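You operate a simulated robot arm through the tools that you are given. There is no shell and no other tool.

You run a simulated two-armed robot. Do the job below in one go: nothing can be reset, and whatever is moved stays where it is left.

## Task
Test the outfeed emergency button on the running belt.
Fine: mode to hand, start, push the button in; then pull it out, push reset and turn the mode off. Where these are worked on the way, their far stop is far enough and under half their travel is too little: outfeed emergency button.

The check looks at the end state, three seconds after you hand in, the way a careful person would. Anything else that was tipped, shoved, dropped, spilled or broken makes it a failure.

## Robot
Two 7-joint arms with fingered hands on one trunk that stands fixed in place. Base frame: the origin is at the foot of the trunk, x ahead of it, y to its left, z up. Readings come in mm, degrees, newtons and seconds.
The left shoulder is at [38, 173, 1330], the right one opposite. Each reaches about 788 mm from its shoulder. Payload 3.5 kg a hand.
Tool frame (each hand has its own): the origin (TCP) lies between the finger pads and is the grasp point; the fingertips stand 30 mm ahead of it; z points along the fingers, y is the line along which they close. The gripper opens to 104 mm; its body begins 35 mm behind the TCP. The gripper is a hand of 3 fingers: y runs from the thumb to the fingers, the wrist lies at [-15, -104, -178] in the tool frame, and closing takes about 1.5 s.
Orientation is told as [roll, pitch, yaw] about the base's x, y, z axes, in that order, counted from this pose: with the fingers straight down and the wrist toward the robot, the tool's x, y and z point along [0, 1, 0], [1, 0, 0] and [0, 0, -1] of the base frame.

## Interface
- The arms move only by the tool move_arm. It takes "left_motion", "right_motion" or both (then of equal length, played together; a hand with none holds still); each is a list of rows, each a list of 7 numbers: the turn, a rotation vector about the tool's x, y, z in units of 4 degrees (1.0 is 4 degrees), then the shift along the tool's x, y, z in units of 50 mm (1.0 is 50 mm), then the opening, from 0 (shut) to 1 (fully open). In form: [[wx, wy, wz, dx, dy, dz, hand], ...]. A call has 1 to 20 rows; each row shifts and turns the commanded pose from where the row before left it, along the tool's axes as they then stand. A call with a number of a shift or a turn outside -1 to 1 is refused whole. A row lasts 0.2 s, in which the tool goes at most 50 mm and 8.6 degrees; a call with a longer step from one row to the next is refused whole, and so is a gripper value outside its range. Where a pose cannot be reached the arm comes as near as it can. A force on the tool above 50 N (or 10 N above the force at the start of the call, whichever is more), or a blocked arm, ends the call early, and 0.2 s more pass. Each finger travels about 72 mm/s and halts on what it meets, pressing with about 27 N; the grip force reading is that of the motor and also rises with nothing between the fingers. The clock runs only during rows and for 0.2 s after the last one: add rows that do not move to give the fingers time. It gives the time, the measured TCP pose, the force on the tool (base axes), the opening and the grip force at its end, in the units of the frame above (readings bear some noise), with the torque about the TCP (base axes, N m) and any sound that the robot's microphone picked up.
- Cameras (640 x 400 px; columns grow to the right, rows downward): "scene" is now at [115.7, -41.8, 1514.6]; the picture's right is [-0.44, -0.90, 0.00], its down [-0.42, 0.21, -0.88] and it looks along [0.79, -0.39, -0.47] (base axes); focal length 338 px, centre (320, 200). "left" rides on the left gripper at [-64, -94, -117] in its tool frame; the picture's right is [-0.72, -0.33, 0.61], its down [0.64, -0.65, 0.40] and it looks along [0.27, 0.68, 0.68] (tool axes); focal length 238 px, centre (320, 200). "right" rides on the right gripper at [64, -94, -117] in its tool frame; the picture's right is [-0.72, 0.33, -0.61], its down [-0.64, -0.65, 0.40] and it looks along [-0.27, 0.68, 0.68] (tool axes); focal length 238 px, centre (320, 200). There is no depth. A picture from a camera that has moved, and an enlarged one, comes with that camera's place and axes in the base frame and with its lens.
- capture(camera): a new picture of that camera. The clock stands still meanwhile.
- lift_body(by): moves the trunk up (or, below 0, down) by that many mm; the arms and the scene camera ride with it, the base frame stays. It gives what a move gives, with no picture.
- hand_shape(shape, hand): the hand has 3 fingers and takes this shape, open, in about a second: jaw (thumb against the fingers, like two jaws); tri (thumb and two fingers); tip (a fingertip pinch); poke (one finger out to press); point (the index stretched); flat (the hand flat); cup (the hand cupped); fist (a fist). The gripper value then closes the fingers along that shape, each until it touches; the sizes above hold for jaw. It gives what a move gives, with no picture.
- turn_head(pan, tilt): turns the head with the scene camera to pan (to the left, within 86 degrees either way) and tilt (down, from -29 to 69), counted from straight ahead of the robot (the tilt from the chest, where the trunk bows). It gives what a move gives.
- zoom(camera, box): a new picture of the part [left, top, right, bottom] of that camera's present view, enlarged. The clock stands still meanwhile.
- job_done(): hands the job in; it is judged then, once.

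Places have to be worked out from the pictures, the camera data and where the tool is seen. Open the grippers and draw the arms clear of the work before you hand the job in, unless the task says otherwise.

The tools are called as a command line: name --argument value ..., lists and objects as JSON in quotes. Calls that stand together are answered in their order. move_arm: Moves the arms, as the interface text tells. Its arguments: {"type":"object","properties":{"left_motion":{"type":"array","items":{"type":"array","items":{"type":"number"}}},"right_motion":{"type":"array","items":{"type":"array","items":{"type":"number"}}}},"required":[]} The other tools are called the same way: lift_body (by) moves the trunk up or down; hand_shape (shape, hand) gives the hand a shape; turn_head (pan, tilt) turns the head that bears the scene camera; capture (camera) takes a picture; zoom (camera, box) takes an enlarged picture of a part of a camera's view; job_done () hands the job in.

At the start:

```text
time_s: 0.0
left_position: [482.0, -31.9, 1375.8]
left_orientation: [0.0, 0.1, 0.0]
left_contact_force: [0.5, 0.4, 0.3]
left_wrist_torque: [0.01, 0.04, -0.01]
left_width: 103.6
left_grip_force: 0.0
left_shape: jaw
right_position: [330.0, -451.0, 1351.2]
right_orientation: [0.1, 0.0, -0.1]
right_contact_force: [0.4, 0.6, -0.1]
right_wrist_torque: [-0.04, -0.01, 0.0]
right_width: 103.6
right_grip_force: 0.0
right_shape: jaw
trunk travel left (down, up): [-425.0, 329.0]
head pan, tilt (commanded): [-26.2, 28.2]
```

scene: 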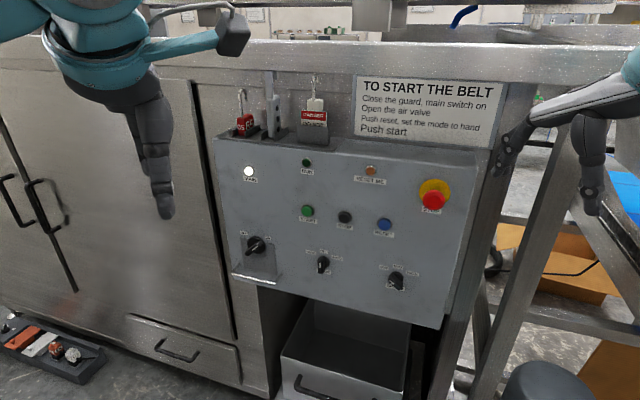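
right: 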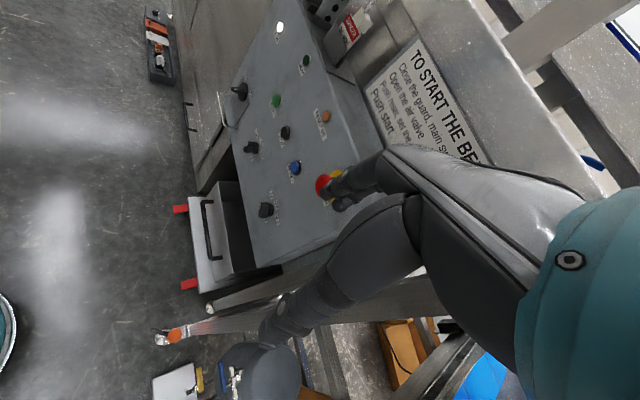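
left: 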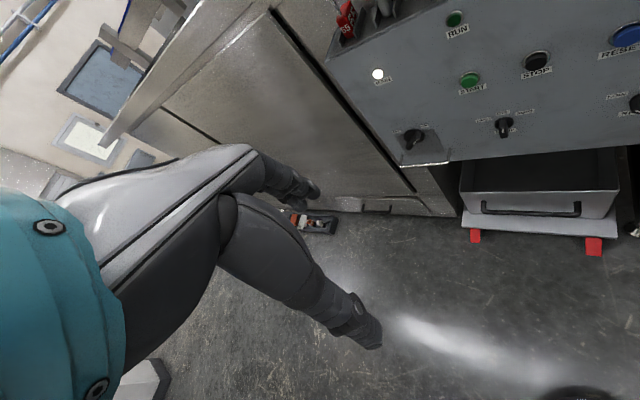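

I'll begin by looking closely at the panel to read its labels and the state of its lamps and switches.

zoom --camera "scene" --box '[210, 130, 350, 218]'

zoom --camera "scene" --box '[340, 140, 480, 228]'

zoom --camera "scene" --box '[230, 215, 350, 290]'

zoom --camera "scene" --box '[350, 240, 446, 300]'

```text
4.55 times, centred on (280, 174) of scene
camera zoom: at [115.7, -41.8, 1514.6], right [-0.44, -0.9, 0.0], down [-0.42, 0.21, -0.88], along [0.79, -0.39, -0.47], focal length 1536 px, centre (502, 318)
```

zoom: 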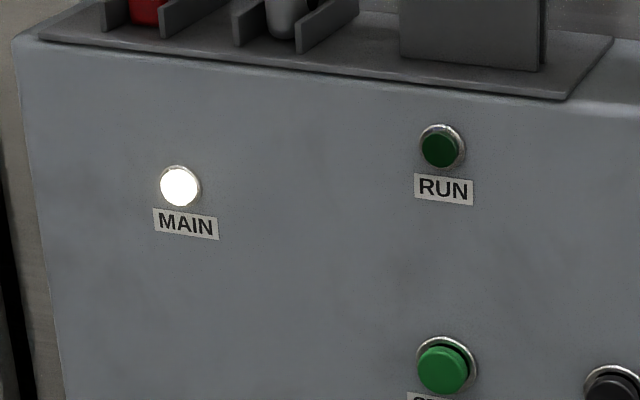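

```text
4.55 times, centred on (410, 184) of scene
camera zoom: at [115.7, -41.8, 1514.6], right [-0.44, -0.9, 0.0], down [-0.42, 0.21, -0.88], along [0.79, -0.39, -0.47], focal length 1536 px, centre (-89, 273)
```

zoom: 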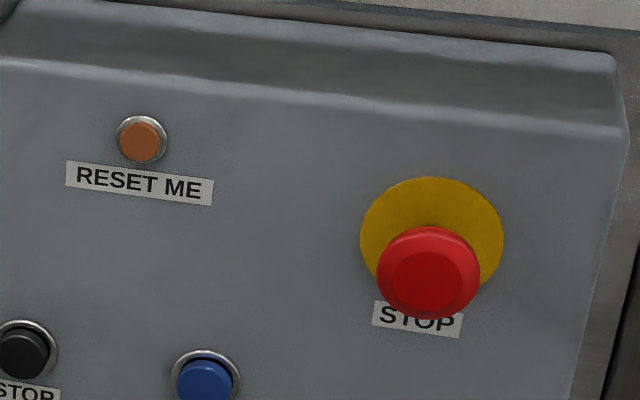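

```text
5.33 times, centred on (290, 252) of scene
camera zoom: at [115.7, -41.8, 1514.6], right [-0.44, -0.9, 0.0], down [-0.42, 0.21, -0.88], along [0.79, -0.39, -0.47], focal length 1802 px, centre (480, -80)
```

zoom: 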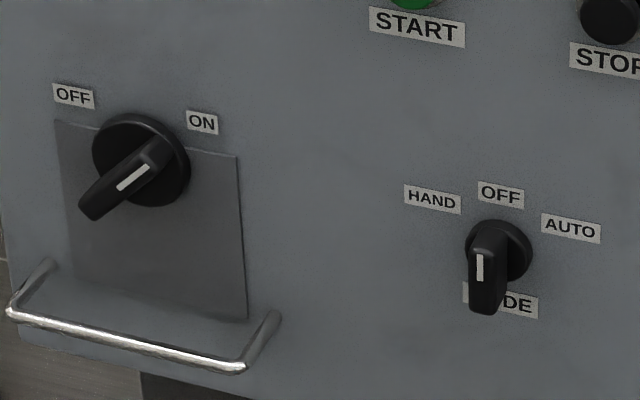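

```text
6.67 times, centred on (398, 270) of scene
camera zoom: at [115.7, -41.8, 1514.6], right [-0.44, -0.9, 0.0], down [-0.42, 0.21, -0.88], along [0.79, -0.39, -0.47], focal length 2253 px, centre (-200, -267)
```

zoom: 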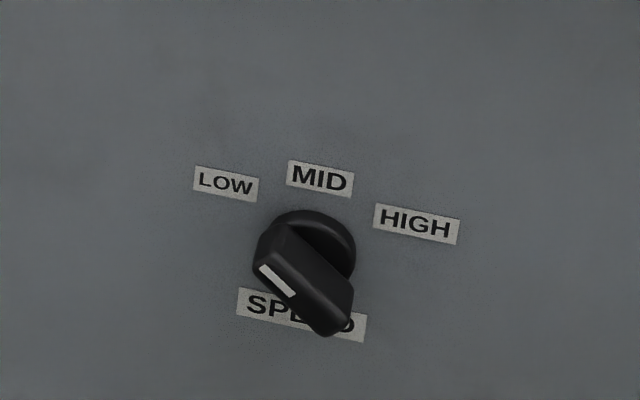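

The panel shows MAIN lit, RUN and RESET ME dark, mode at OFF, and a red mushroom labelled only "STOP". There may be other emergency buttons, so I'll turn the head and look over the rest of the line.

turn_head --pan -60 --tilt 15

capture --camera "scene"

turn_head --pan 0 --tilt 10

capture --camera "scene"

turn_head --pan 50 --tilt 15

capture --camera "scene"

```text
time_s: 1.0
left_position: [483.3, -33.5, 1378.1]
left_orientation: [0.1, 0.0, 0.0]
left_contact_force: [0.6, 0.0, 0.1]
left_wrist_torque: [-0.02, 0.0, -0.03]
left_width: 103.5
left_grip_force: 0.0
left_shape: jaw
right_position: [330.3, -451.0, 1351.6]
right_orientation: [-0.1, -0.1, -0.1]
right_contact_force: [-0.2, -1.2, -1.0]
right_wrist_torque: [0.01, 0.01, 0.0]
right_width: 103.6
right_grip_force: 0.2
right_shape: jaw
trunk travel left (down, up): [-425.0, 329.0]
head pan, tilt (commanded): [-60.0, 15.0]
```

```text
taken
camera scene: at [80.8, -82.4, 1535.9], right [-0.87, -0.5, 0.0], down [-0.13, 0.22, -0.97], along [0.48, -0.84, -0.26], focal length 338 px, centre (320, 200)
```

scene: 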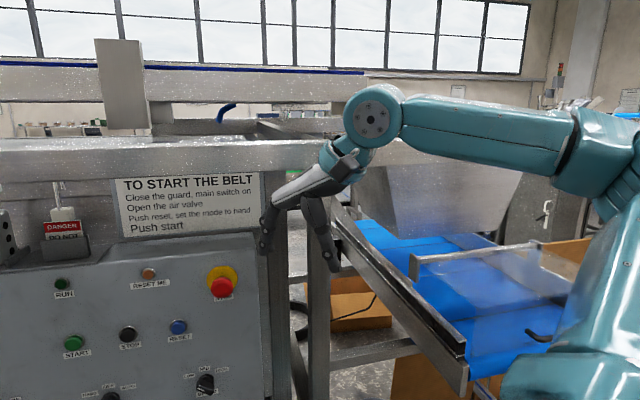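

```text
time_s: 2.3
left_position: [482.0, -31.7, 1377.3]
left_orientation: [0.0, -0.1, -0.1]
left_contact_force: [-0.3, -0.2, -0.4]
left_wrist_torque: [-0.03, 0.01, 0.0]
left_width: 103.7
left_grip_force: 0.1
left_shape: jaw
right_position: [330.8, -450.9, 1351.8]
right_orientation: [0.0, -0.1, -0.1]
right_contact_force: [0.2, -0.8, 0.8]
right_wrist_torque: [-0.02, 0.02, 0.02]
right_width: 104.1
right_grip_force: 0.1
right_shape: jaw
trunk travel left (down, up): [-425.0, 329.0]
head pan, tilt (commanded): [0.0, 10.0]
```

```text
taken
camera scene: at [126.9, -1.6, 1544.1], right [0.0, -1.0, 0.0], down [-0.17, 0.0, -0.98], along [0.98, 0.0, -0.17], focal length 338 px, centre (320, 200)
```

scene: 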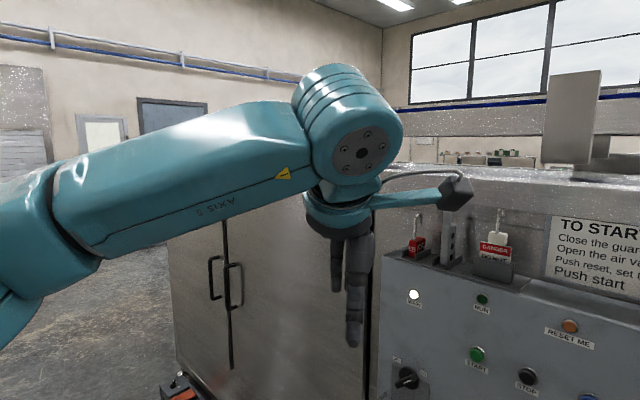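

```text
time_s: 3.5
left_position: [482.3, -32.0, 1377.5]
left_orientation: [0.0, 0.0, -0.1]
left_contact_force: [-0.2, 0.0, 0.3]
left_wrist_torque: [-0.01, 0.02, 0.02]
left_width: 103.6
left_grip_force: 0.0
left_shape: jaw
right_position: [329.5, -450.9, 1351.3]
right_orientation: [0.0, -0.1, -0.1]
right_contact_force: [0.4, 0.5, -0.4]
right_wrist_torque: [-0.02, 0.02, 0.01]
right_width: 103.7
right_grip_force: 0.1
right_shape: jaw
trunk travel left (down, up): [-425.0, 329.0]
head pan, tilt (commanded): [50.0, 15.0]
```

```text
taken
camera scene: at [94.1, 70.0, 1536.0], right [0.77, -0.64, 0.0], down [-0.17, -0.2, -0.97], along [0.62, 0.74, -0.26], focal length 338 px, centre (320, 200)
```

scene: 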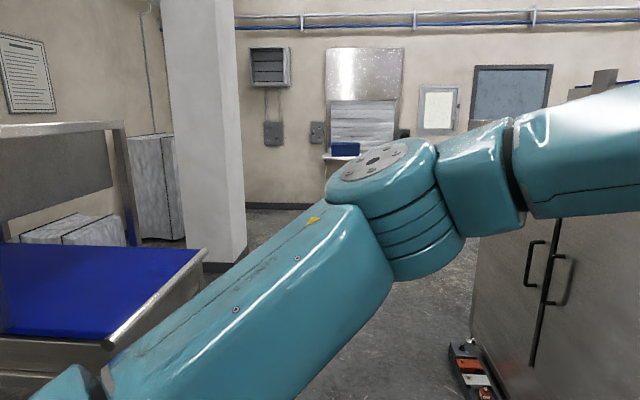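

No second emergency button is in sight yet. I'll look further right and lower down, since the outfeed may be on either side.

turn_head --pan -85 --tilt 25

capture --camera "scene"

turn_head --pan -45 --tilt 50

capture --camera "scene"

turn_head --pan 85 --tilt 30

capture --camera "scene"

turn_head --pan -35 --tilt 0

capture --camera "scene"

```text
time_s: 5.6
left_position: [482.9, -32.0, 1378.0]
left_orientation: [-0.1, 0.0, 0.0]
left_contact_force: [-0.5, -0.1, 0.9]
left_wrist_torque: [0.02, -0.01, 0.02]
left_width: 103.6
left_grip_force: 0.0
left_shape: jaw
right_position: [330.7, -450.4, 1351.1]
right_orientation: [0.0, -0.1, -0.1]
right_contact_force: [-0.2, -0.3, 0.2]
right_wrist_torque: [0.01, 0.03, 0.02]
right_width: 103.7
right_grip_force: 0.0
right_shape: jaw
trunk travel left (down, up): [-425.0, 329.0]
head pan, tilt (commanded): [-85.0, 25.0]
```

```text
taken
camera scene: at [42.0, -93.3, 1519.8], right [-1.0, -0.09, 0.0], down [-0.04, 0.42, -0.91], along [0.08, -0.9, -0.42], focal length 338 px, centre (320, 200)
```

scene: 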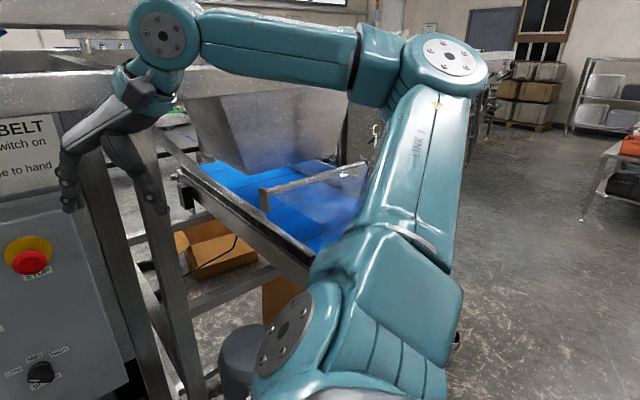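

```text
time_s: 6.7
left_position: [482.4, -32.0, 1376.3]
left_orientation: [-0.1, 0.0, 0.0]
left_contact_force: [0.6, 0.2, 0.8]
left_wrist_torque: [-0.01, 0.0, 0.02]
left_width: 103.6
left_grip_force: 0.1
left_shape: jaw
right_position: [329.6, -451.1, 1351.8]
right_orientation: [-0.1, -0.1, -0.1]
right_contact_force: [0.2, -0.6, 0.3]
right_wrist_torque: [0.01, 0.01, 0.01]
right_width: 104.0
right_grip_force: 0.0
right_shape: jaw
trunk travel left (down, up): [-425.0, 329.0]
head pan, tilt (commanded): [-45.0, 50.0]
```

```text
taken
camera scene: at [88.4, -56.1, 1482.3], right [-0.71, -0.71, 0.0], down [-0.54, 0.54, -0.64], along [0.45, -0.46, -0.77], focal length 338 px, centre (320, 200)
```

scene: 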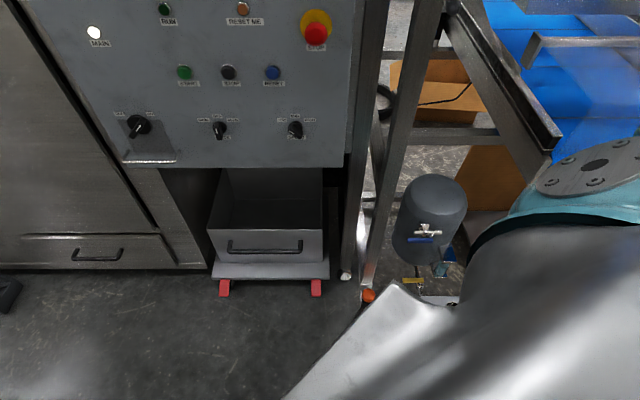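

```text
time_s: 8.8
left_position: [483.5, -33.1, 1377.2]
left_orientation: [0.0, 0.0, 0.0]
left_contact_force: [0.3, 0.4, -0.4]
left_wrist_torque: [-0.01, 0.03, -0.02]
left_width: 103.7
left_grip_force: 0.0
left_shape: jaw
right_position: [330.0, -450.9, 1352.4]
right_orientation: [0.0, -0.1, 0.0]
right_contact_force: [0.1, 0.5, 0.5]
right_wrist_torque: [-0.02, 0.01, 0.01]
right_width: 103.9
right_grip_force: 0.1
right_shape: jaw
trunk travel left (down, up): [-425.0, 329.0]
head pan, tilt (commanded): [85.0, 30.0]
```

```text
taken
camera scene: at [41.9, 88.6, 1511.8], right [1.0, -0.09, 0.0], down [-0.04, -0.5, -0.87], along [0.08, 0.86, -0.5], focal length 338 px, centre (320, 200)
```

scene: 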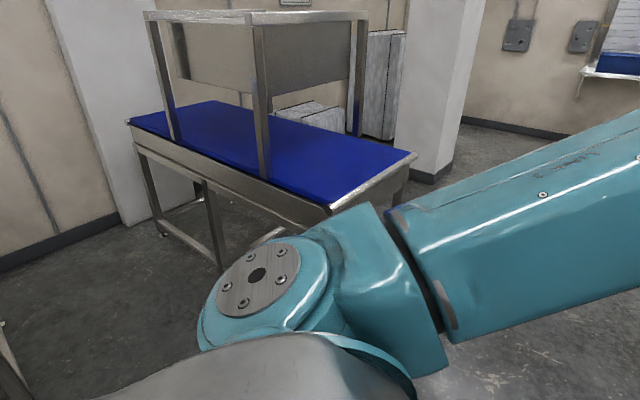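

```text
time_s: 10.8
left_position: [483.6, -32.9, 1376.1]
left_orientation: [0.0, 0.0, 0.0]
left_contact_force: [0.0, 0.6, 0.6]
left_wrist_torque: [0.0, 0.01, 0.0]
left_width: 103.4
left_grip_force: 0.0
left_shape: jaw
right_position: [330.8, -450.6, 1352.2]
right_orientation: [-0.1, -0.1, -0.1]
right_contact_force: [0.1, 0.0, 0.4]
right_wrist_torque: [-0.03, -0.02, 0.01]
right_width: 103.6
right_grip_force: 0.0
right_shape: jaw
trunk travel left (down, up): [-425.0, 329.0]
head pan, tilt (commanded): [-35.0, 0.0]
```

```text
taken
camera scene: at [107.7, -53.1, 1560.1], right [-0.57, -0.82, 0.0], down [0.0, 0.0, -1.0], along [0.82, -0.57, 0.0], focal length 338 px, centre (320, 200)
```

scene: 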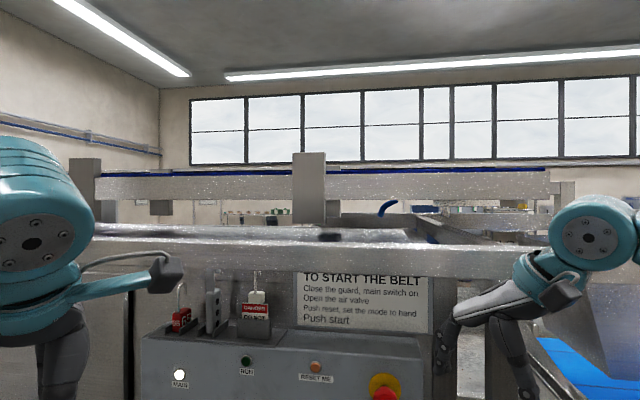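

The panel's red mushroom is the only one found so far. I'll zoom into the background, the top rail and the padlock area to check for others.

zoom --camera "scene" --box '[320, 180, 480, 280]'

zoom --camera "scene" --box '[140, 260, 300, 360]'

zoom --camera "scene" --box '[480, 160, 640, 260]'

zoom --camera "scene" --box '[90, 150, 330, 300]'

```text
4.00 times, centred on (400, 230) of scene
camera zoom: at [107.7, -53.1, 1560.1], right [-0.57, -0.82, 0.0], down [0.0, 0.0, -1.0], along [0.82, -0.57, 0.0], focal length 1352 px, centre (0, 80)
```

zoom: 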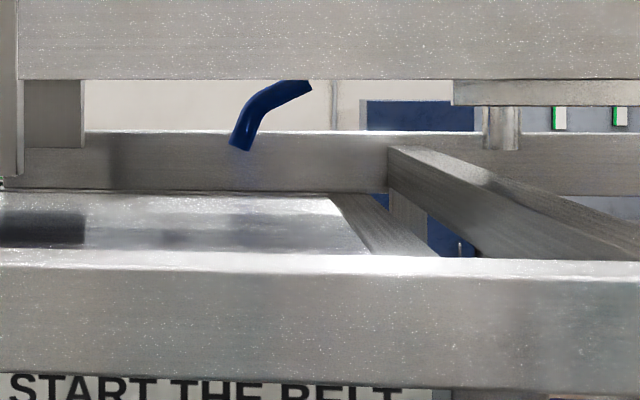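

```text
4.00 times, centred on (220, 310) of scene
camera zoom: at [107.7, -53.1, 1560.1], right [-0.57, -0.82, 0.0], down [0.0, 0.0, -1.0], along [0.82, -0.57, 0.0], focal length 1352 px, centre (720, -240)
```

zoom: 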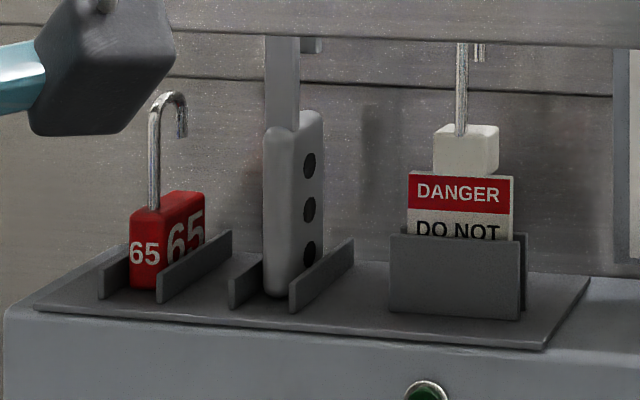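

```text
4.00 times, centred on (560, 210) of scene
camera zoom: at [107.7, -53.1, 1560.1], right [-0.57, -0.82, 0.0], down [0.0, 0.0, -1.0], along [0.82, -0.57, 0.0], focal length 1352 px, centre (-640, 160)
```

zoom: 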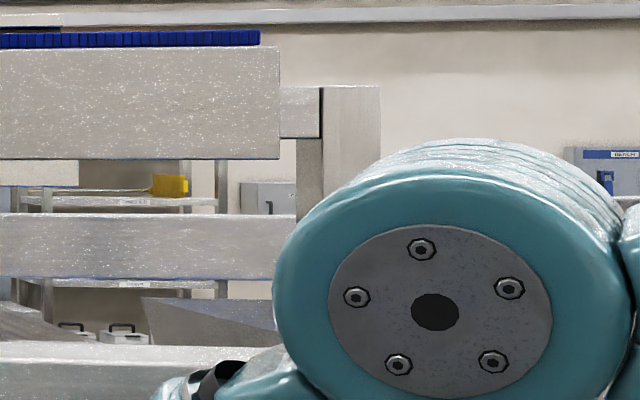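

```text
2.67 times, centred on (210, 225) of scene
camera zoom: at [107.7, -53.1, 1560.1], right [-0.57, -0.82, 0.0], down [0.0, 0.0, -1.0], along [0.82, -0.57, 0.0], focal length 901 px, centre (613, 133)
```

zoom: 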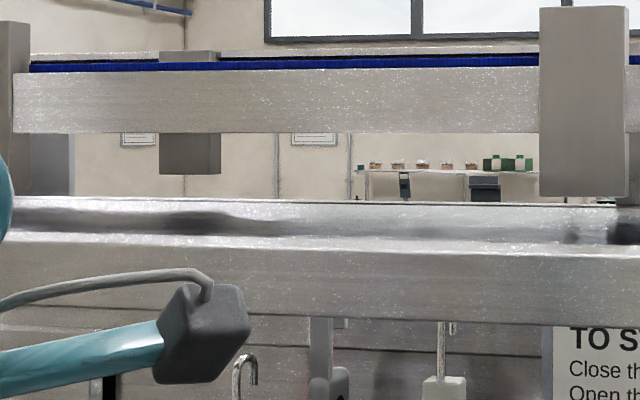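

The panel's plane works out to face about 45° off (inward direction ≈ [0.707, -0.707, 0]), with START ≈ [737,-316,1119], RESET ≈ [611,-442,1119], red mushroom ≈ [527,-484,1209], and the MODE knob ≈ [714,-347,979]. Before I settle on the mushroom, I'll look more closely at the right side for another emergency button.

turn_head --pan -70 --tilt 40

zoom --camera "scene" --box '[0, 0, 320, 200]'

zoom --camera "scene" --box '[160, 100, 480, 300]'

zoom --camera "right" --box '[150, 200, 450, 388]'

zoom --camera "left" --box '[0, 0, 320, 200]'

```text
time_s: 11.9
left_position: [482.1, -33.0, 1377.1]
left_orientation: [0.0, 0.0, 0.0]
left_contact_force: [-0.1, 0.8, 0.1]
left_wrist_torque: [0.05, -0.03, 0.0]
left_width: 103.4
left_grip_force: 0.1
left_shape: jaw
right_position: [331.4, -449.9, 1351.4]
right_orientation: [-0.1, -0.2, -0.1]
right_contact_force: [0.8, 0.1, 0.4]
right_wrist_torque: [0.0, 0.02, -0.02]
right_width: 103.7
right_grip_force: 0.0
right_shape: jaw
trunk travel left (down, up): [-425.0, 329.0]
head pan, tilt (commanded): [-70.0, 40.0]
```

```text
2.00 times, centred on (160, 100) of scene
camera zoom: at [63.1, -81.4, 1496.5], right [-0.94, -0.34, 0.0], down [-0.22, 0.6, -0.77], along [0.26, -0.72, -0.64], focal length 676 px, centre (640, 400)
```

zoom: 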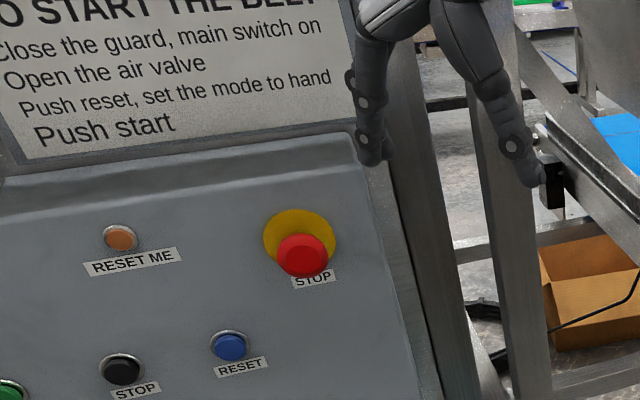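

```text
2.00 times, centred on (320, 200) of scene
camera zoom: at [63.1, -81.4, 1496.5], right [-0.94, -0.34, 0.0], down [-0.22, 0.6, -0.77], along [0.26, -0.72, -0.64], focal length 676 px, centre (320, 200)
```

zoom: 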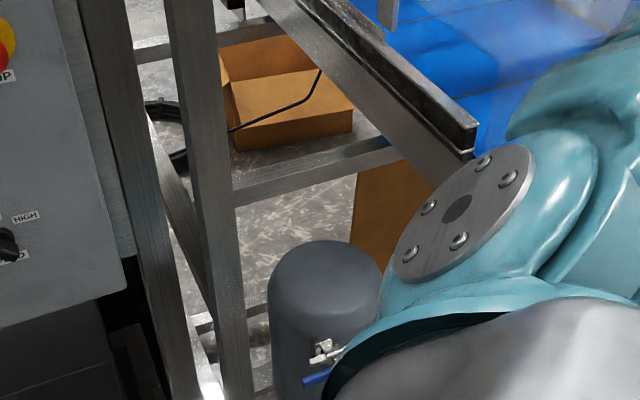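

```text
2.13 times, centred on (300, 294) of right
camera zoom: at [235.2, -387.4, 1469.0], right [0.32, -0.72, 0.61], down [-0.65, -0.64, -0.4], along [0.68, -0.27, -0.68], focal length 507 px, centre (363, 0)
```

zoom: 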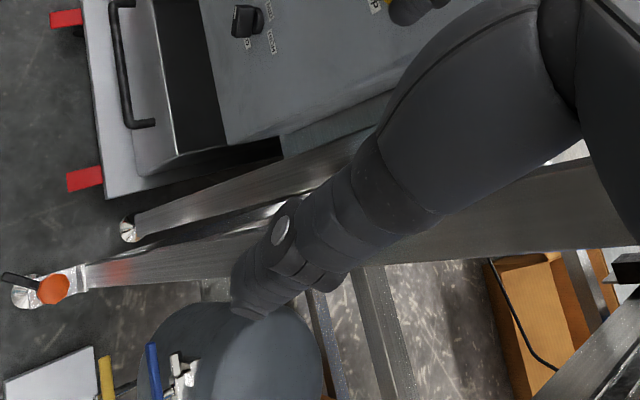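

```text
2.00 times, centred on (160, 100) of left
camera zoom: at [389.3, -97.7, 1493.2], right [-0.33, -0.72, -0.61], down [-0.65, 0.64, -0.4], along [0.68, 0.27, -0.68], focal length 477 px, centre (640, 400)
```

zoom: 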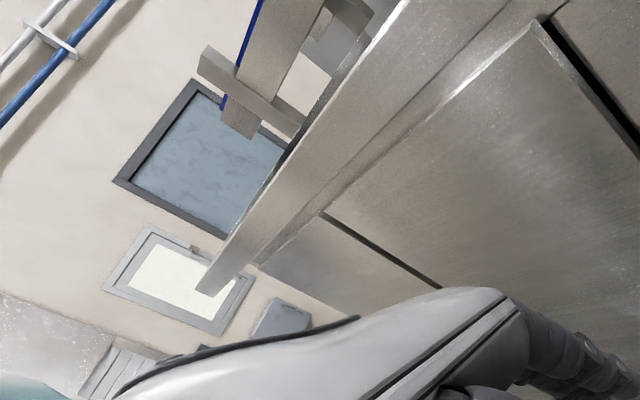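

No other mushroom is visible; the one on the panel, at its outfeed end, is the candidate. I'll lower the trunk 200 mm so the right arm reaches the lower knobs well, then look again from the new height.

lift_body --by -200

turn_head --pan -40 --tilt 22

capture --camera "scene"

capture --camera "right"

capture --camera "left"

```text
time_s: 14.1
left_position: [483.2, -33.1, 1178.0]
left_orientation: [0.0, 0.0, -0.1]
left_contact_force: [0.2, -0.3, 0.5]
left_wrist_torque: [-0.01, -0.04, 0.01]
left_width: 103.7
left_grip_force: 0.0
left_shape: jaw
right_position: [330.1, -450.9, 1151.9]
right_orientation: [0.1, -0.1, -0.2]
right_contact_force: [0.0, 0.1, 0.4]
right_wrist_torque: [-0.03, 0.0, 0.03]
right_width: 103.8
right_grip_force: 0.1
right_shape: jaw
trunk travel left (down, up): [-225.0, 529.0]
head pan, tilt (commanded): [-70.0, 40.0]
```

```text
time_s: 15.0
left_position: [483.2, -32.0, 1176.4]
left_orientation: [0.0, 0.0, 0.0]
left_contact_force: [-0.4, 0.0, 0.2]
left_wrist_torque: [0.02, 0.0, 0.01]
left_width: 103.3
left_grip_force: 0.0
left_shape: jaw
right_position: [330.9, -451.7, 1151.5]
right_orientation: [0.0, -0.1, -0.1]
right_contact_force: [-0.2, -0.4, -0.3]
right_wrist_torque: [-0.01, 0.0, 0.0]
right_width: 103.8
right_grip_force: 0.2
right_shape: jaw
trunk travel left (down, up): [-225.0, 529.0]
head pan, tilt (commanded): [-40.0, 22.0]
```

```text
taken
camera scene: at [172.7, -61.3, 1321.4], right [-0.64, -0.77, 0.0], down [-0.29, 0.24, -0.93], along [0.71, -0.6, -0.38], focal length 338 px, centre (320, 200)
```

scene: 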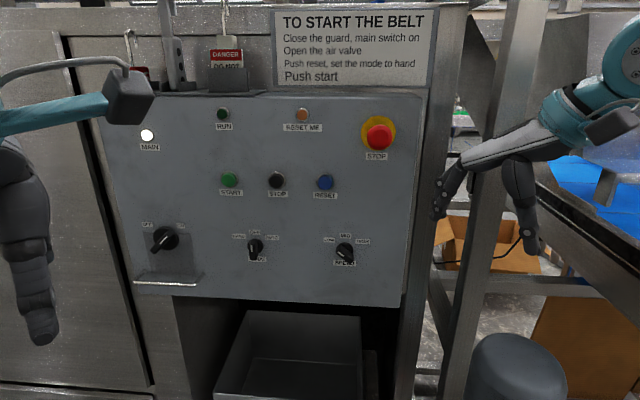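

```text
taken
camera right: at [235.2, -387.4, 1269.0], right [0.32, -0.72, 0.61], down [-0.65, -0.64, -0.4], along [0.68, -0.27, -0.68], focal length 238 px, centre (320, 200)
```

right: 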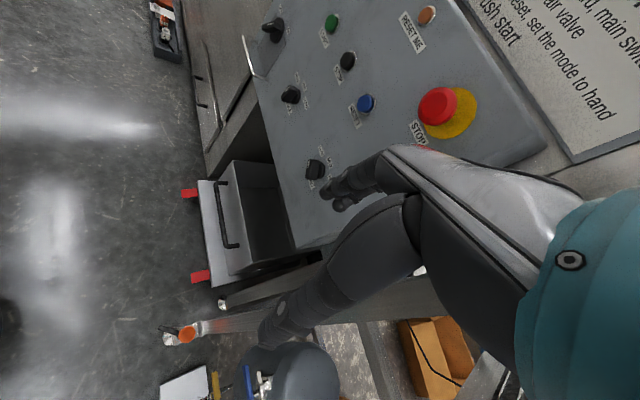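

```text
taken
camera left: at [389.3, -97.7, 1293.2], right [-0.33, -0.72, -0.61], down [-0.65, 0.64, -0.4], along [0.68, 0.27, -0.68], focal length 238 px, centre (320, 200)
```

left: 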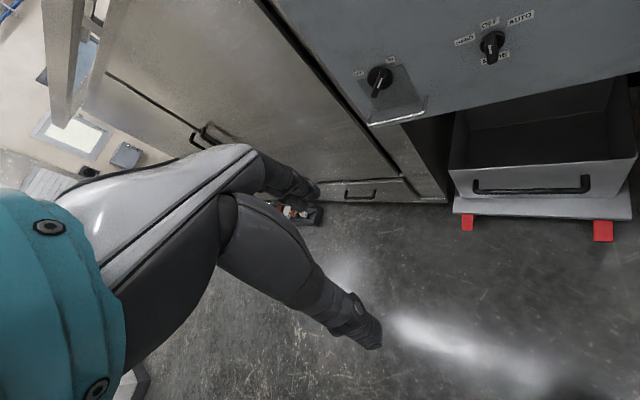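

From here the whole panel is clear and nothing else like an emergency button shows. I'll draw the left arm back and to the left, shift the right hand in front of the panel, and start turning it so its fingers point into the panel with the jaw line level.

move_arm --left_motion '[[0, 0, 0, 1, -0.7, 0, 1], [0, 0, 0, 1, -0.7, 0, 1], [0, 0, 0, 1, -0.7, 0, 1], [0, 0, 0, 1, -0.7, 0, 1], [0, 0, 0, 0, 0, 0, 1], [0, 0, 0, 0, 0, 0, 1], [0, 0, 0, 0, 0, 0, 1], [0, 0, 0, 0, 0, 0, 1], [0, 0, 0, 0, 0, 0, 1], [0, 0, 0, 0, 0, 0, 1], [0, 0, 0, 0, 0, 0, 1], [0, 0, 0, 0, 0, 0, 1], [0, 0, 0, 0, 0, 0, 1], [0, 0, 0, 0, 0, 0, 1], [0, 0, 0, 0, 0, 0, 1]]' --right_motion '[[0, 0, 0, 0.6, 0.5, 0.2, 1], [0, 0, 0, 0.6, 0.5, 0.2, 1], [0, 0, 0, 0.6, 0.5, 0.2, 1], [0, 0, 0, 0.6, 0.5, 0.2, 1], [-0.3996, -0.965, -0.3996, 0, 0, 0, 1], [-0.3996, -0.965, -0.3996, 0, 0, 0, 1], [-0.3996, -0.965, -0.3996, 0, 0, 0, 1], [-0.3996, -0.965, -0.3996, 0, 0, 0, 1], [-0.3996, -0.965, -0.3996, 0, 0, 0, 1], [-0.3996, -0.965, -0.3996, 0, 0, 0, 1], [-0.3996, -0.965, -0.3996, 0, 0, 0, 1], [-0.3996, -0.965, -0.3996, 0, 0, 0, 1], [-0.3996, -0.965, -0.3996, 0, 0, 0, 1], [-0.3996, -0.965, -0.3996, 0, 0, 0, 1], [-0.3996, -0.965, -0.3996, 0, 0, 0, 1]]'

capture --camera "scene"

```text
refused: row 1 steps farther than a row can; nothing moved
```

```text
taken
camera scene: at [172.7, -61.3, 1321.4], right [-0.64, -0.77, 0.0], down [-0.29, 0.24, -0.93], along [0.71, -0.6, -0.38], focal length 338 px, centre (320, 200)
```

scene: 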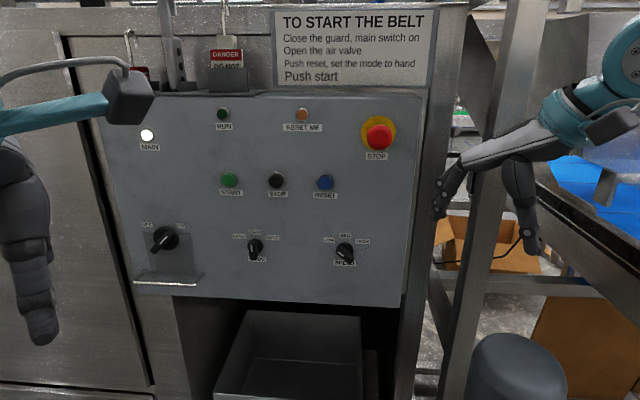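

The left step was too long: 61 mm against the 50 mm limit. I'll repeat the move with shorter steps.

move_arm --left_motion '[[0, 0, 0, 0.8, -0.5, 0, 1], [0, 0, 0, 0.8, -0.5, 0, 1], [0, 0, 0, 0.8, -0.5, 0, 1], [0, 0, 0, 0.8, -0.5, 0, 1], [0, 0, 0, 0.8, -0.5, 0, 1], [0, 0, 0, 0, 0, 0, 1], [0, 0, 0, 0, 0, 0, 1], [0, 0, 0, 0, 0, 0, 1], [0, 0, 0, 0, 0, 0, 1], [0, 0, 0, 0, 0, 0, 1], [0, 0, 0, 0, 0, 0, 1], [0, 0, 0, 0, 0, 0, 1], [0, 0, 0, 0, 0, 0, 1], [0, 0, 0, 0, 0, 0, 1], [0, 0, 0, 0, 0, 0, 1]]' --right_motion '[[0, 0, 0, 0.6, 0.5, 0.2, 1], [0, 0, 0, 0.6, 0.5, 0.2, 1], [0, 0, 0, 0.6, 0.5, 0.2, 1], [0, 0, 0, 0.6, 0.5, 0.2, 1], [-0.3996, -0.965, -0.3996, 0, 0, 0, 1], [-0.3996, -0.965, -0.3996, 0, 0, 0, 1], [-0.3996, -0.965, -0.3996, 0, 0, 0, 1], [-0.3996, -0.965, -0.3996, 0, 0, 0, 1], [-0.3996, -0.965, -0.3996, 0, 0, 0, 1], [-0.3996, -0.965, -0.3996, 0, 0, 0, 1], [-0.3996, -0.965, -0.3996, 0, 0, 0, 1], [-0.3996, -0.965, -0.3996, 0, 0, 0, 1], [-0.3996, -0.965, -0.3996, 0, 0, 0, 1], [-0.3996, -0.965, -0.3996, 0, 0, 0, 1], [-0.3996, -0.965, -0.3996, 0, 0, 0, 1]]'

capture --camera "scene"

```text
time_s: 18.2
left_position: [358.5, 164.4, 1177.3]
left_orientation: [0.0, 0.0, 0.0]
left_contact_force: [-0.1, -0.1, -0.3]
left_wrist_torque: [-0.01, 0.03, 0.01]
left_width: 103.5
left_grip_force: 0.0
left_shape: jaw
right_position: [454.1, -335.2, 1125.0]
right_orientation: [-45.2, -9.4, 22.5]
right_contact_force: [0.0, 0.0, 0.4]
right_wrist_torque: [0.03, 0.02, -0.01]
right_width: 103.7
right_grip_force: 0.0
right_shape: jaw
right hand out of reach, approached as far as the arm can: row 13, 14, 15
trunk travel left (down, up): [-225.0, 529.0]
head pan, tilt (commanded): [-40.0, 22.0]
```

```text
taken
camera scene: at [172.8, -61.1, 1321.4], right [-0.64, -0.77, 0.0], down [-0.29, 0.24, -0.93], along [0.71, -0.6, -0.37], focal length 338 px, centre (320, 200)
```

scene: 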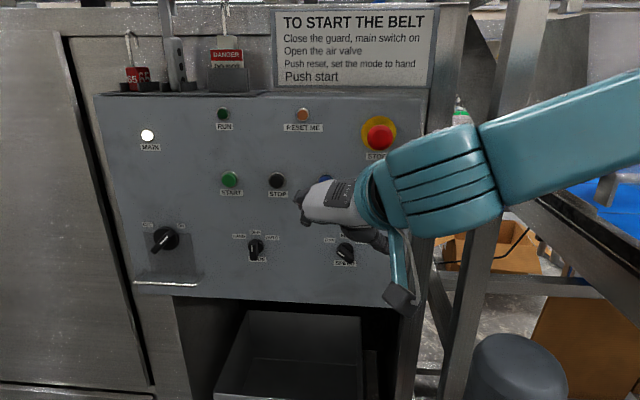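

The turn hit a limit here because the arm is folded. Reaching forward should line the forearm up with the wanted direction, so I'll move the hand toward the mode knob (about 80 mm off the panel) before turning further.

move_arm --right_motion '[[0, 0, 0, 0.306, 0.593, 0.431, 1], [0, 0, 0, 0.306, 0.593, 0.431, 1], [0, 0, 0, 0.306, 0.593, 0.431, 1], [0, 0, 0, 0.306, 0.593, 0.431, 1], [0, 0, 0, 0.306, 0.593, 0.431, 1], [0, 0, 0, 0, 0, 0, 1]]'

capture --camera "scene"

```text
time_s: 19.6
left_position: [358.9, 165.9, 1177.4]
left_orientation: [0.0, 0.0, 0.0]
left_contact_force: [0.0, 0.4, 0.7]
left_wrist_torque: [0.0, 0.01, 0.0]
left_width: 103.7
left_grip_force: 0.0
left_shape: jaw
right_position: [617.7, -292.3, 1021.6]
right_orientation: [-45.1, -9.6, 22.5]
right_contact_force: [0.0, 0.5, 0.0]
right_wrist_torque: [0.0, -0.01, 0.0]
right_width: 103.8
right_grip_force: 0.1
right_shape: jaw
trunk travel left (down, up): [-225.0, 529.0]
head pan, tilt (commanded): [-40.0, 22.0]
```

```text
taken
camera scene: at [172.3, -61.2, 1321.6], right [-0.64, -0.77, 0.0], down [-0.29, 0.24, -0.93], along [0.71, -0.6, -0.37], focal length 338 px, centre (320, 200)
```

scene: 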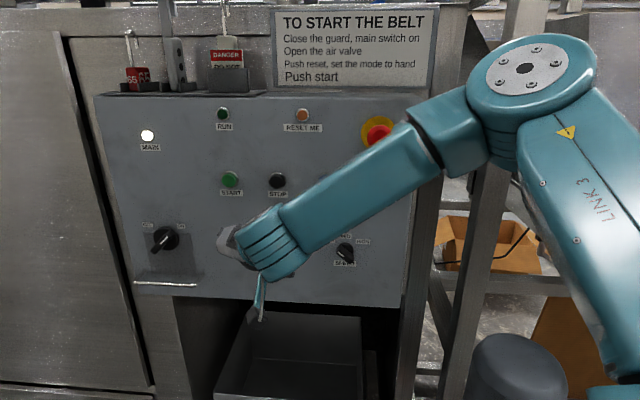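

The shift went as computed, and the arm now reaches forward. I'll finish the remaining 49° of turn here, about 100 mm clear of the panel.

move_arm --right_motion '[[-0.4, -0.96, -0.398, 0, 0, 0, 1], [-0.4, -0.96, -0.398, 0, 0, 0, 1], [-0.4, -0.96, -0.398, 0, 0, 0, 1], [-0.4, -0.96, -0.398, 0, 0, 0, 1], [-0.4, -0.96, -0.398, 0, 0, 0, 1], [-0.4, -0.96, -0.398, 0, 0, 0, 1], [-0.4, -0.96, -0.398, 0, 0, 0, 1], [-0.4, -0.96, -0.398, 0, 0, 0, 1], [-0.4, -0.96, -0.398, 0, 0, 0, 1], [-0.4, -0.96, -0.398, 0, 0, 0, 1], [-0.4, -0.96, -0.398, 0, 0, 0, 1], [0, 0, 0, 0, 0, 0, 1]]'

capture --camera "scene"

capture --camera "right"

```text
time_s: 22.2
left_position: [358.5, 165.1, 1176.3]
left_orientation: [0.0, 0.1, 0.0]
left_contact_force: [0.8, -0.3, -0.1]
left_wrist_torque: [-0.02, 0.01, -0.01]
left_width: 103.6
left_grip_force: 0.0
left_shape: jaw
right_position: [615.2, -290.3, 1019.4]
right_orientation: [-89.9, -0.1, 45.1]
right_contact_force: [-0.2, -1.2, 0.2]
right_wrist_torque: [-0.02, 0.02, 0.0]
right_width: 103.7
right_grip_force: 0.1
right_shape: jaw
trunk travel left (down, up): [-225.0, 529.0]
head pan, tilt (commanded): [-40.0, 22.0]
```

```text
taken
camera scene: at [172.7, -61.2, 1321.5], right [-0.64, -0.77, 0.0], down [-0.29, 0.24, -0.93], along [0.71, -0.6, -0.37], focal length 338 px, centre (320, 200)
```

scene: 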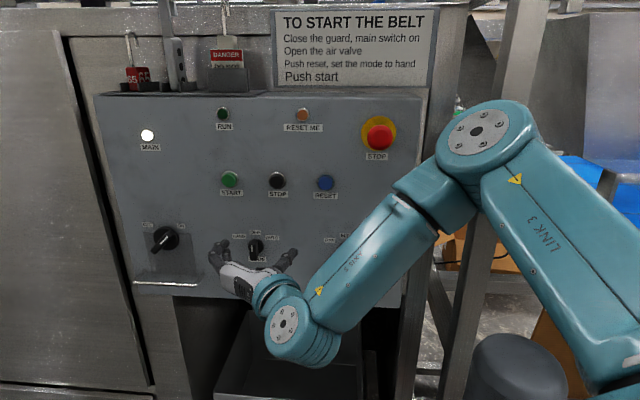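

```text
taken
camera right: at [465.9, -276.5, 957.0], right [-0.2, 0.66, 0.72], down [-0.18, -0.75, 0.64], along [0.96, 0.0, 0.27], focal length 238 px, centre (320, 200)
```

right: 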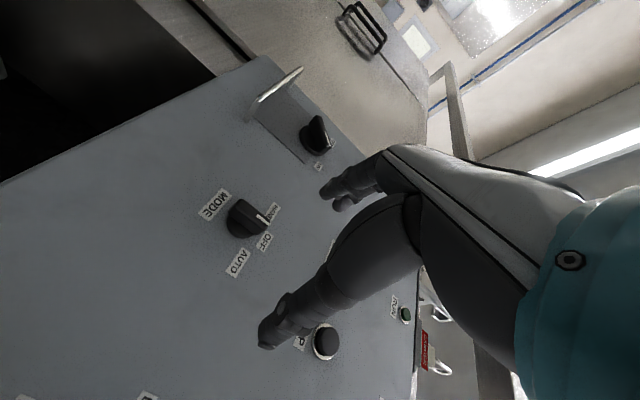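

The orientation is right, and the hand is in front of the mode knob. I'll zoom in on the knob in both cameras to fix its place precisely.

zoom --camera "right" --box '[180, 170, 308, 250]'

zoom --camera "scene" --box '[190, 215, 318, 295]'

zoom --camera "scene" --box '[205, 90, 413, 220]'

```text
5.00 times, centred on (244, 210) of right
camera zoom: at [465.9, -276.5, 957.0], right [-0.2, 0.66, 0.72], down [-0.18, -0.75, 0.64], along [0.96, 0.0, 0.27], focal length 1192 px, centre (700, 150)
```

zoom: 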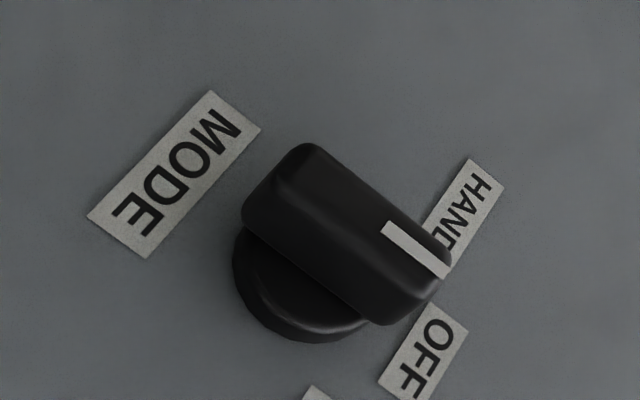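

```text
5.00 times, centred on (254, 255) of scene
camera zoom: at [172.7, -61.2, 1321.5], right [-0.64, -0.77, 0.0], down [-0.29, 0.24, -0.93], along [0.71, -0.6, -0.37], focal length 1690 px, centre (650, -75)
```

zoom: 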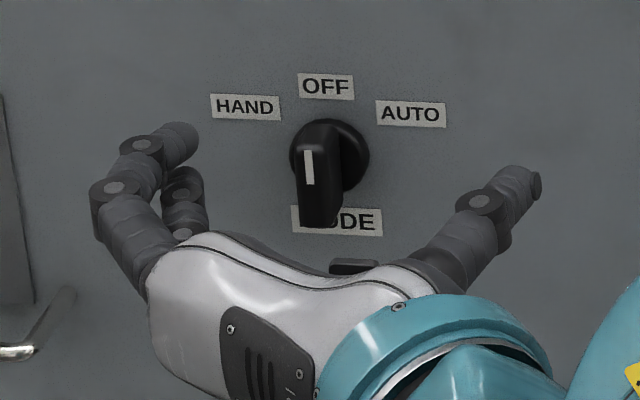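

```text
3.08 times, centred on (309, 155) of scene
camera zoom: at [172.7, -61.2, 1321.5], right [-0.64, -0.77, 0.0], down [-0.29, 0.24, -0.93], along [0.71, -0.6, -0.37], focal length 1040 px, centre (354, 338)
```

zoom: 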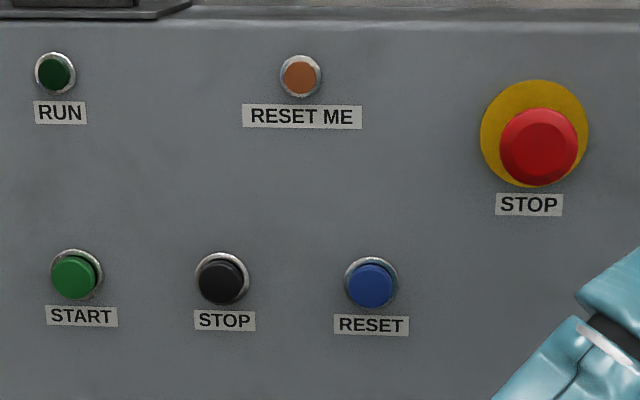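

Triangulated: panel surface at n ≈ 751 mm (along the panel normal), knob axis at [≈694,-327,981], bar front 29 mm off the panel, buttons at height 1120. I'll bring the open jaw around the bar with the fingertips about 13 mm short of the panel.

move_arm --right_motion '[[0, 0, 0, 0.253, 0.198, 0.333, 1], [0, 0, 0, 0.253, 0.198, 0.333, 1], [0, 0, 0, 0.253, 0.198, 0.333, 1], [0, 0, 0, 0, 0, 0.18, 1], [0, 0, 0, 0, 0, 0.18, 1], [0, 0, 0, 0, 0, 0, 1]]'

zoom --camera "scene" --box '[190, 215, 318, 295]'

capture --camera "right"

```text
time_s: 23.6
left_position: [358.0, 165.9, 1176.5]
left_orientation: [0.0, -0.1, -0.1]
left_contact_force: [-0.1, 0.1, -0.2]
left_wrist_torque: [-0.03, 0.02, 0.0]
left_width: 103.9
left_grip_force: 0.1
left_shape: jaw
right_position: [684.9, -318.8, 983.2]
right_orientation: [-89.9, -0.1, 44.9]
right_contact_force: [-1.3, 0.9, -0.3]
right_wrist_torque: [-0.03, 0.04, 0.02]
right_width: 103.6
right_grip_force: 0.1
right_shape: jaw
trunk travel left (down, up): [-225.0, 529.0]
head pan, tilt (commanded): [-40.0, 22.0]
```

```text
5.00 times, centred on (254, 255) of scene
camera zoom: at [172.7, -61.2, 1321.5], right [-0.64, -0.77, 0.0], down [-0.29, 0.24, -0.93], along [0.71, -0.6, -0.37], focal length 1690 px, centre (650, -75)
```

zoom: 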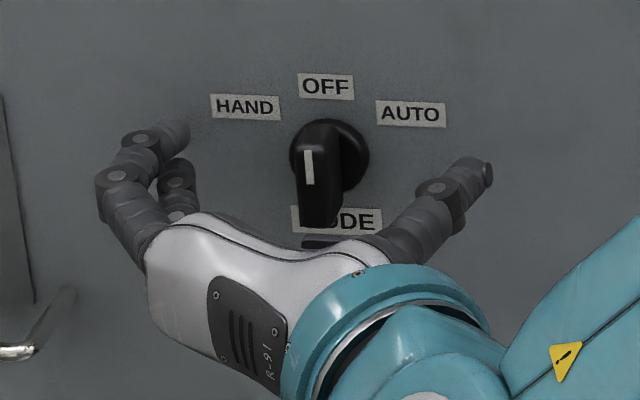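

```text
taken
camera right: at [535.2, -303.1, 920.2], right [-0.2, 0.66, 0.72], down [-0.18, -0.75, 0.64], along [0.96, 0.0, 0.27], focal length 238 px, centre (320, 200)
```

right: 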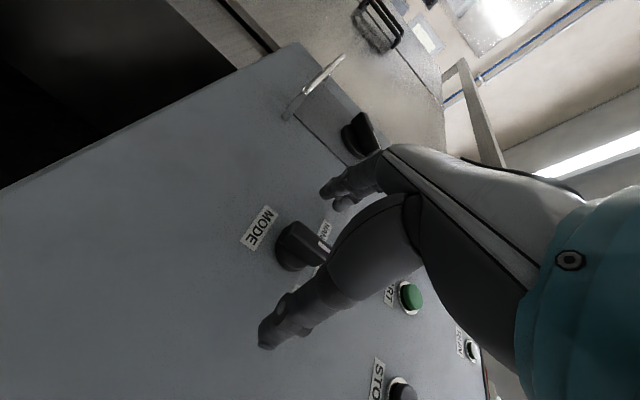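

The TCP is within 1–2 mm of the bar's axis. I'll close the jaw on the bar and give the fingers time.

move_arm --right_motion '[[0, 0, 0, 0, 0, 0, 0], [0, 0, 0, 0, 0, 0, 0], [0, 0, 0, 0, 0, 0, 0], [0, 0, 0, 0, 0, 0, 0], [0, 0, 0, 0, 0, 0, 0], [0, 0, 0, 0, 0, 0, 0], [0, 0, 0, 0, 0, 0, 0], [0, 0, 0, 0, 0, 0, 0]]'

zoom --camera "scene" --box '[190, 215, 318, 295]'

capture --camera "right"

```text
time_s: 25.4
left_position: [360.8, 165.4, 1176.6]
left_orientation: [0.0, 0.0, 0.1]
left_contact_force: [-1.1, 0.7, 0.9]
left_wrist_torque: [-0.01, 0.01, -0.01]
left_width: 103.6
left_grip_force: 0.1
left_shape: jaw
right_position: [686.3, -319.3, 983.6]
right_orientation: [-89.9, -0.3, 44.9]
right_contact_force: [2.0, -1.4, 0.9]
right_wrist_torque: [-0.01, 0.0, 0.04]
right_width: 9.6
right_grip_force: 27.1
right_shape: jaw
trunk travel left (down, up): [-225.0, 529.0]
head pan, tilt (commanded): [-40.0, 22.0]
```

```text
5.00 times, centred on (254, 255) of scene
camera zoom: at [172.9, -61.3, 1321.4], right [-0.64, -0.77, 0.0], down [-0.29, 0.24, -0.93], along [0.71, -0.6, -0.37], focal length 1690 px, centre (650, -75)
```

zoom: 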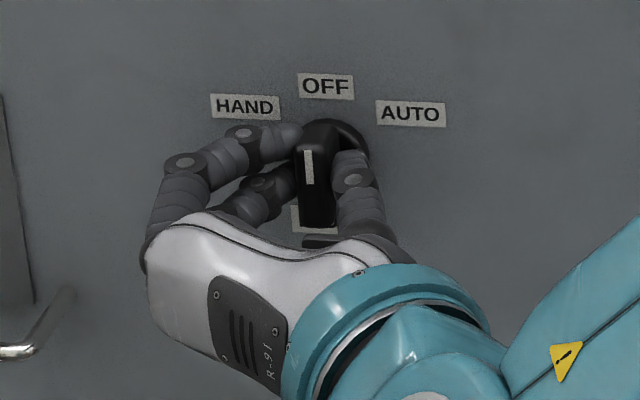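

```text
taken
camera right: at [535.2, -303.3, 920.2], right [-0.2, 0.66, 0.72], down [-0.18, -0.75, 0.64], along [0.96, 0.0, 0.27], focal length 238 px, centre (320, 200)
```

right: 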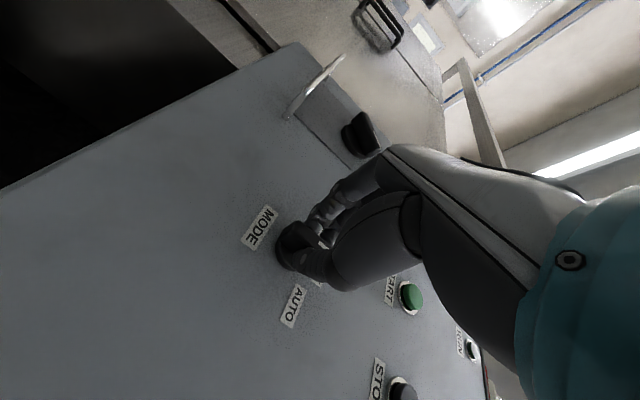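

The bar is held (9.6 mm, 27 N). I'll turn counter-clockwise (toward HAND) about 44° in 4° steps and then check.

move_arm --right_motion '[[0, 0, -1, 0, 0, 0, 0], [0, 0, -1, 0, 0, 0, 0], [0, 0, -1, 0, 0, 0, 0], [0, 0, -1, 0, 0, 0, 0], [0, 0, -1, 0, 0, 0, 0], [0, 0, -1, 0, 0, 0, 0], [0, 0, -1, 0, 0, 0, 0], [0, 0, -1, 0, 0, 0, 0], [0, 0, -1, 0, 0, 0, 0], [0, 0, -1, 0, 0, 0, 0], [0, 0, -1, 0, 0, 0, 0]]'

zoom --camera "scene" --box '[190, 215, 318, 295]'

zoom --camera "right" --box '[220, 160, 412, 280]'

```text
time_s: 27.8
left_position: [359.6, 166.1, 1176.6]
left_orientation: [0.0, 0.0, 0.0]
left_contact_force: [0.3, -0.6, 0.0]
left_wrist_torque: [-0.01, 0.01, 0.03]
left_width: 103.9
left_grip_force: 0.1
left_shape: jaw
right_position: [687.5, -318.0, 982.5]
right_orientation: [-89.9, 44.0, 45.2]
right_contact_force: [8.5, 4.1, 2.0]
right_wrist_torque: [0.01, -0.02, 0.23]
right_width: 9.4
right_grip_force: 26.7
right_shape: jaw
trunk travel left (down, up): [-225.0, 529.0]
head pan, tilt (commanded): [-40.0, 22.0]
```

```text
5.00 times, centred on (254, 255) of scene
camera zoom: at [173.6, -60.6, 1321.3], right [-0.64, -0.77, 0.0], down [-0.29, 0.24, -0.93], along [0.71, -0.6, -0.37], focal length 1690 px, centre (650, -75)
```

zoom: 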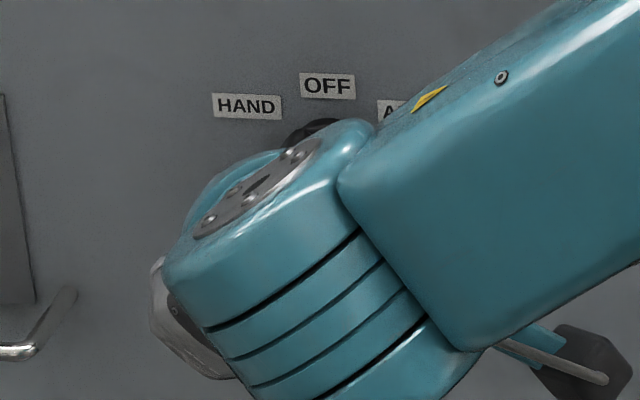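

```text
3.33 times, centred on (316, 220) of right
camera zoom: at [523.3, -315.6, 1002.9], right [0.09, 0.95, 0.29], down [0.27, -0.3, 0.91], along [0.96, 0.0, -0.28], focal length 794 px, centre (333, 133)
```

zoom: 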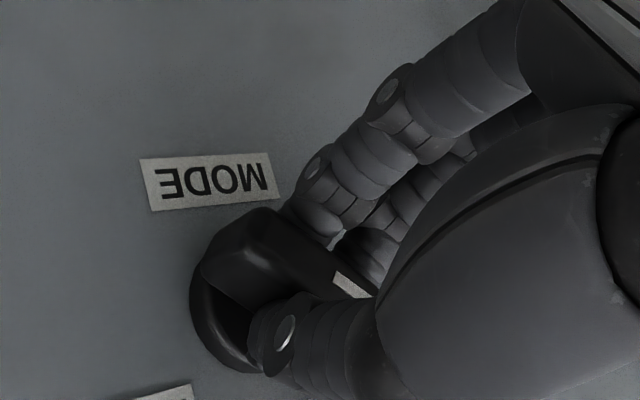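

The knob turned along smoothly. The SPEED knob's LOW position measures 45°, so HAND should be at 45° too; I'll nudge 2° more to seat it, then open the fingers.

move_arm --right_motion '[[0, 0, -0.5, 0, 0, 0, 0], [0, 0, 0, 0, 0, 0, 0], [0, 0, 0, 0, 0, 0, 0.5], [0, 0, 0, 0, 0, 0, 0.5], [0, 0, 0, 0, 0, 0, 0.5], [0, 0, 0, 0, 0, 0, 0.5], [0, 0, 0, 0, 0, 0, 0.5]]'

zoom --camera "right" --box '[220, 160, 412, 280]'

```text
time_s: 29.4
left_position: [358.3, 165.8, 1177.8]
left_orientation: [-0.1, 0.0, 0.0]
left_contact_force: [-0.4, -0.5, 0.5]
left_wrist_torque: [0.03, 0.0, 0.01]
left_width: 103.7
left_grip_force: 0.1
left_shape: jaw
right_position: [685.3, -318.7, 983.1]
right_orientation: [-89.8, 45.8, 45.0]
right_contact_force: [0.4, -0.5, 0.0]
right_wrist_torque: [0.04, 0.01, 0.0]
right_width: 51.5
right_grip_force: 0.0
right_shape: jaw
trunk travel left (down, up): [-225.0, 529.0]
head pan, tilt (commanded): [-40.0, 22.0]
```

```text
3.33 times, centred on (316, 220) of right
camera zoom: at [523.5, -316.1, 1006.9], right [0.09, 0.96, 0.27], down [0.29, -0.28, 0.91], along [0.95, -0.01, -0.31], focal length 794 px, centre (333, 133)
```

zoom: 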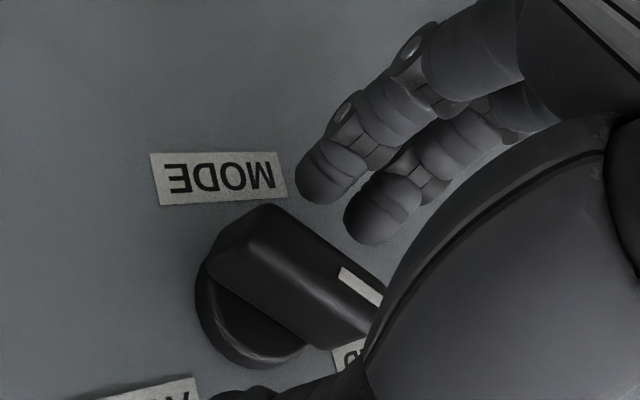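

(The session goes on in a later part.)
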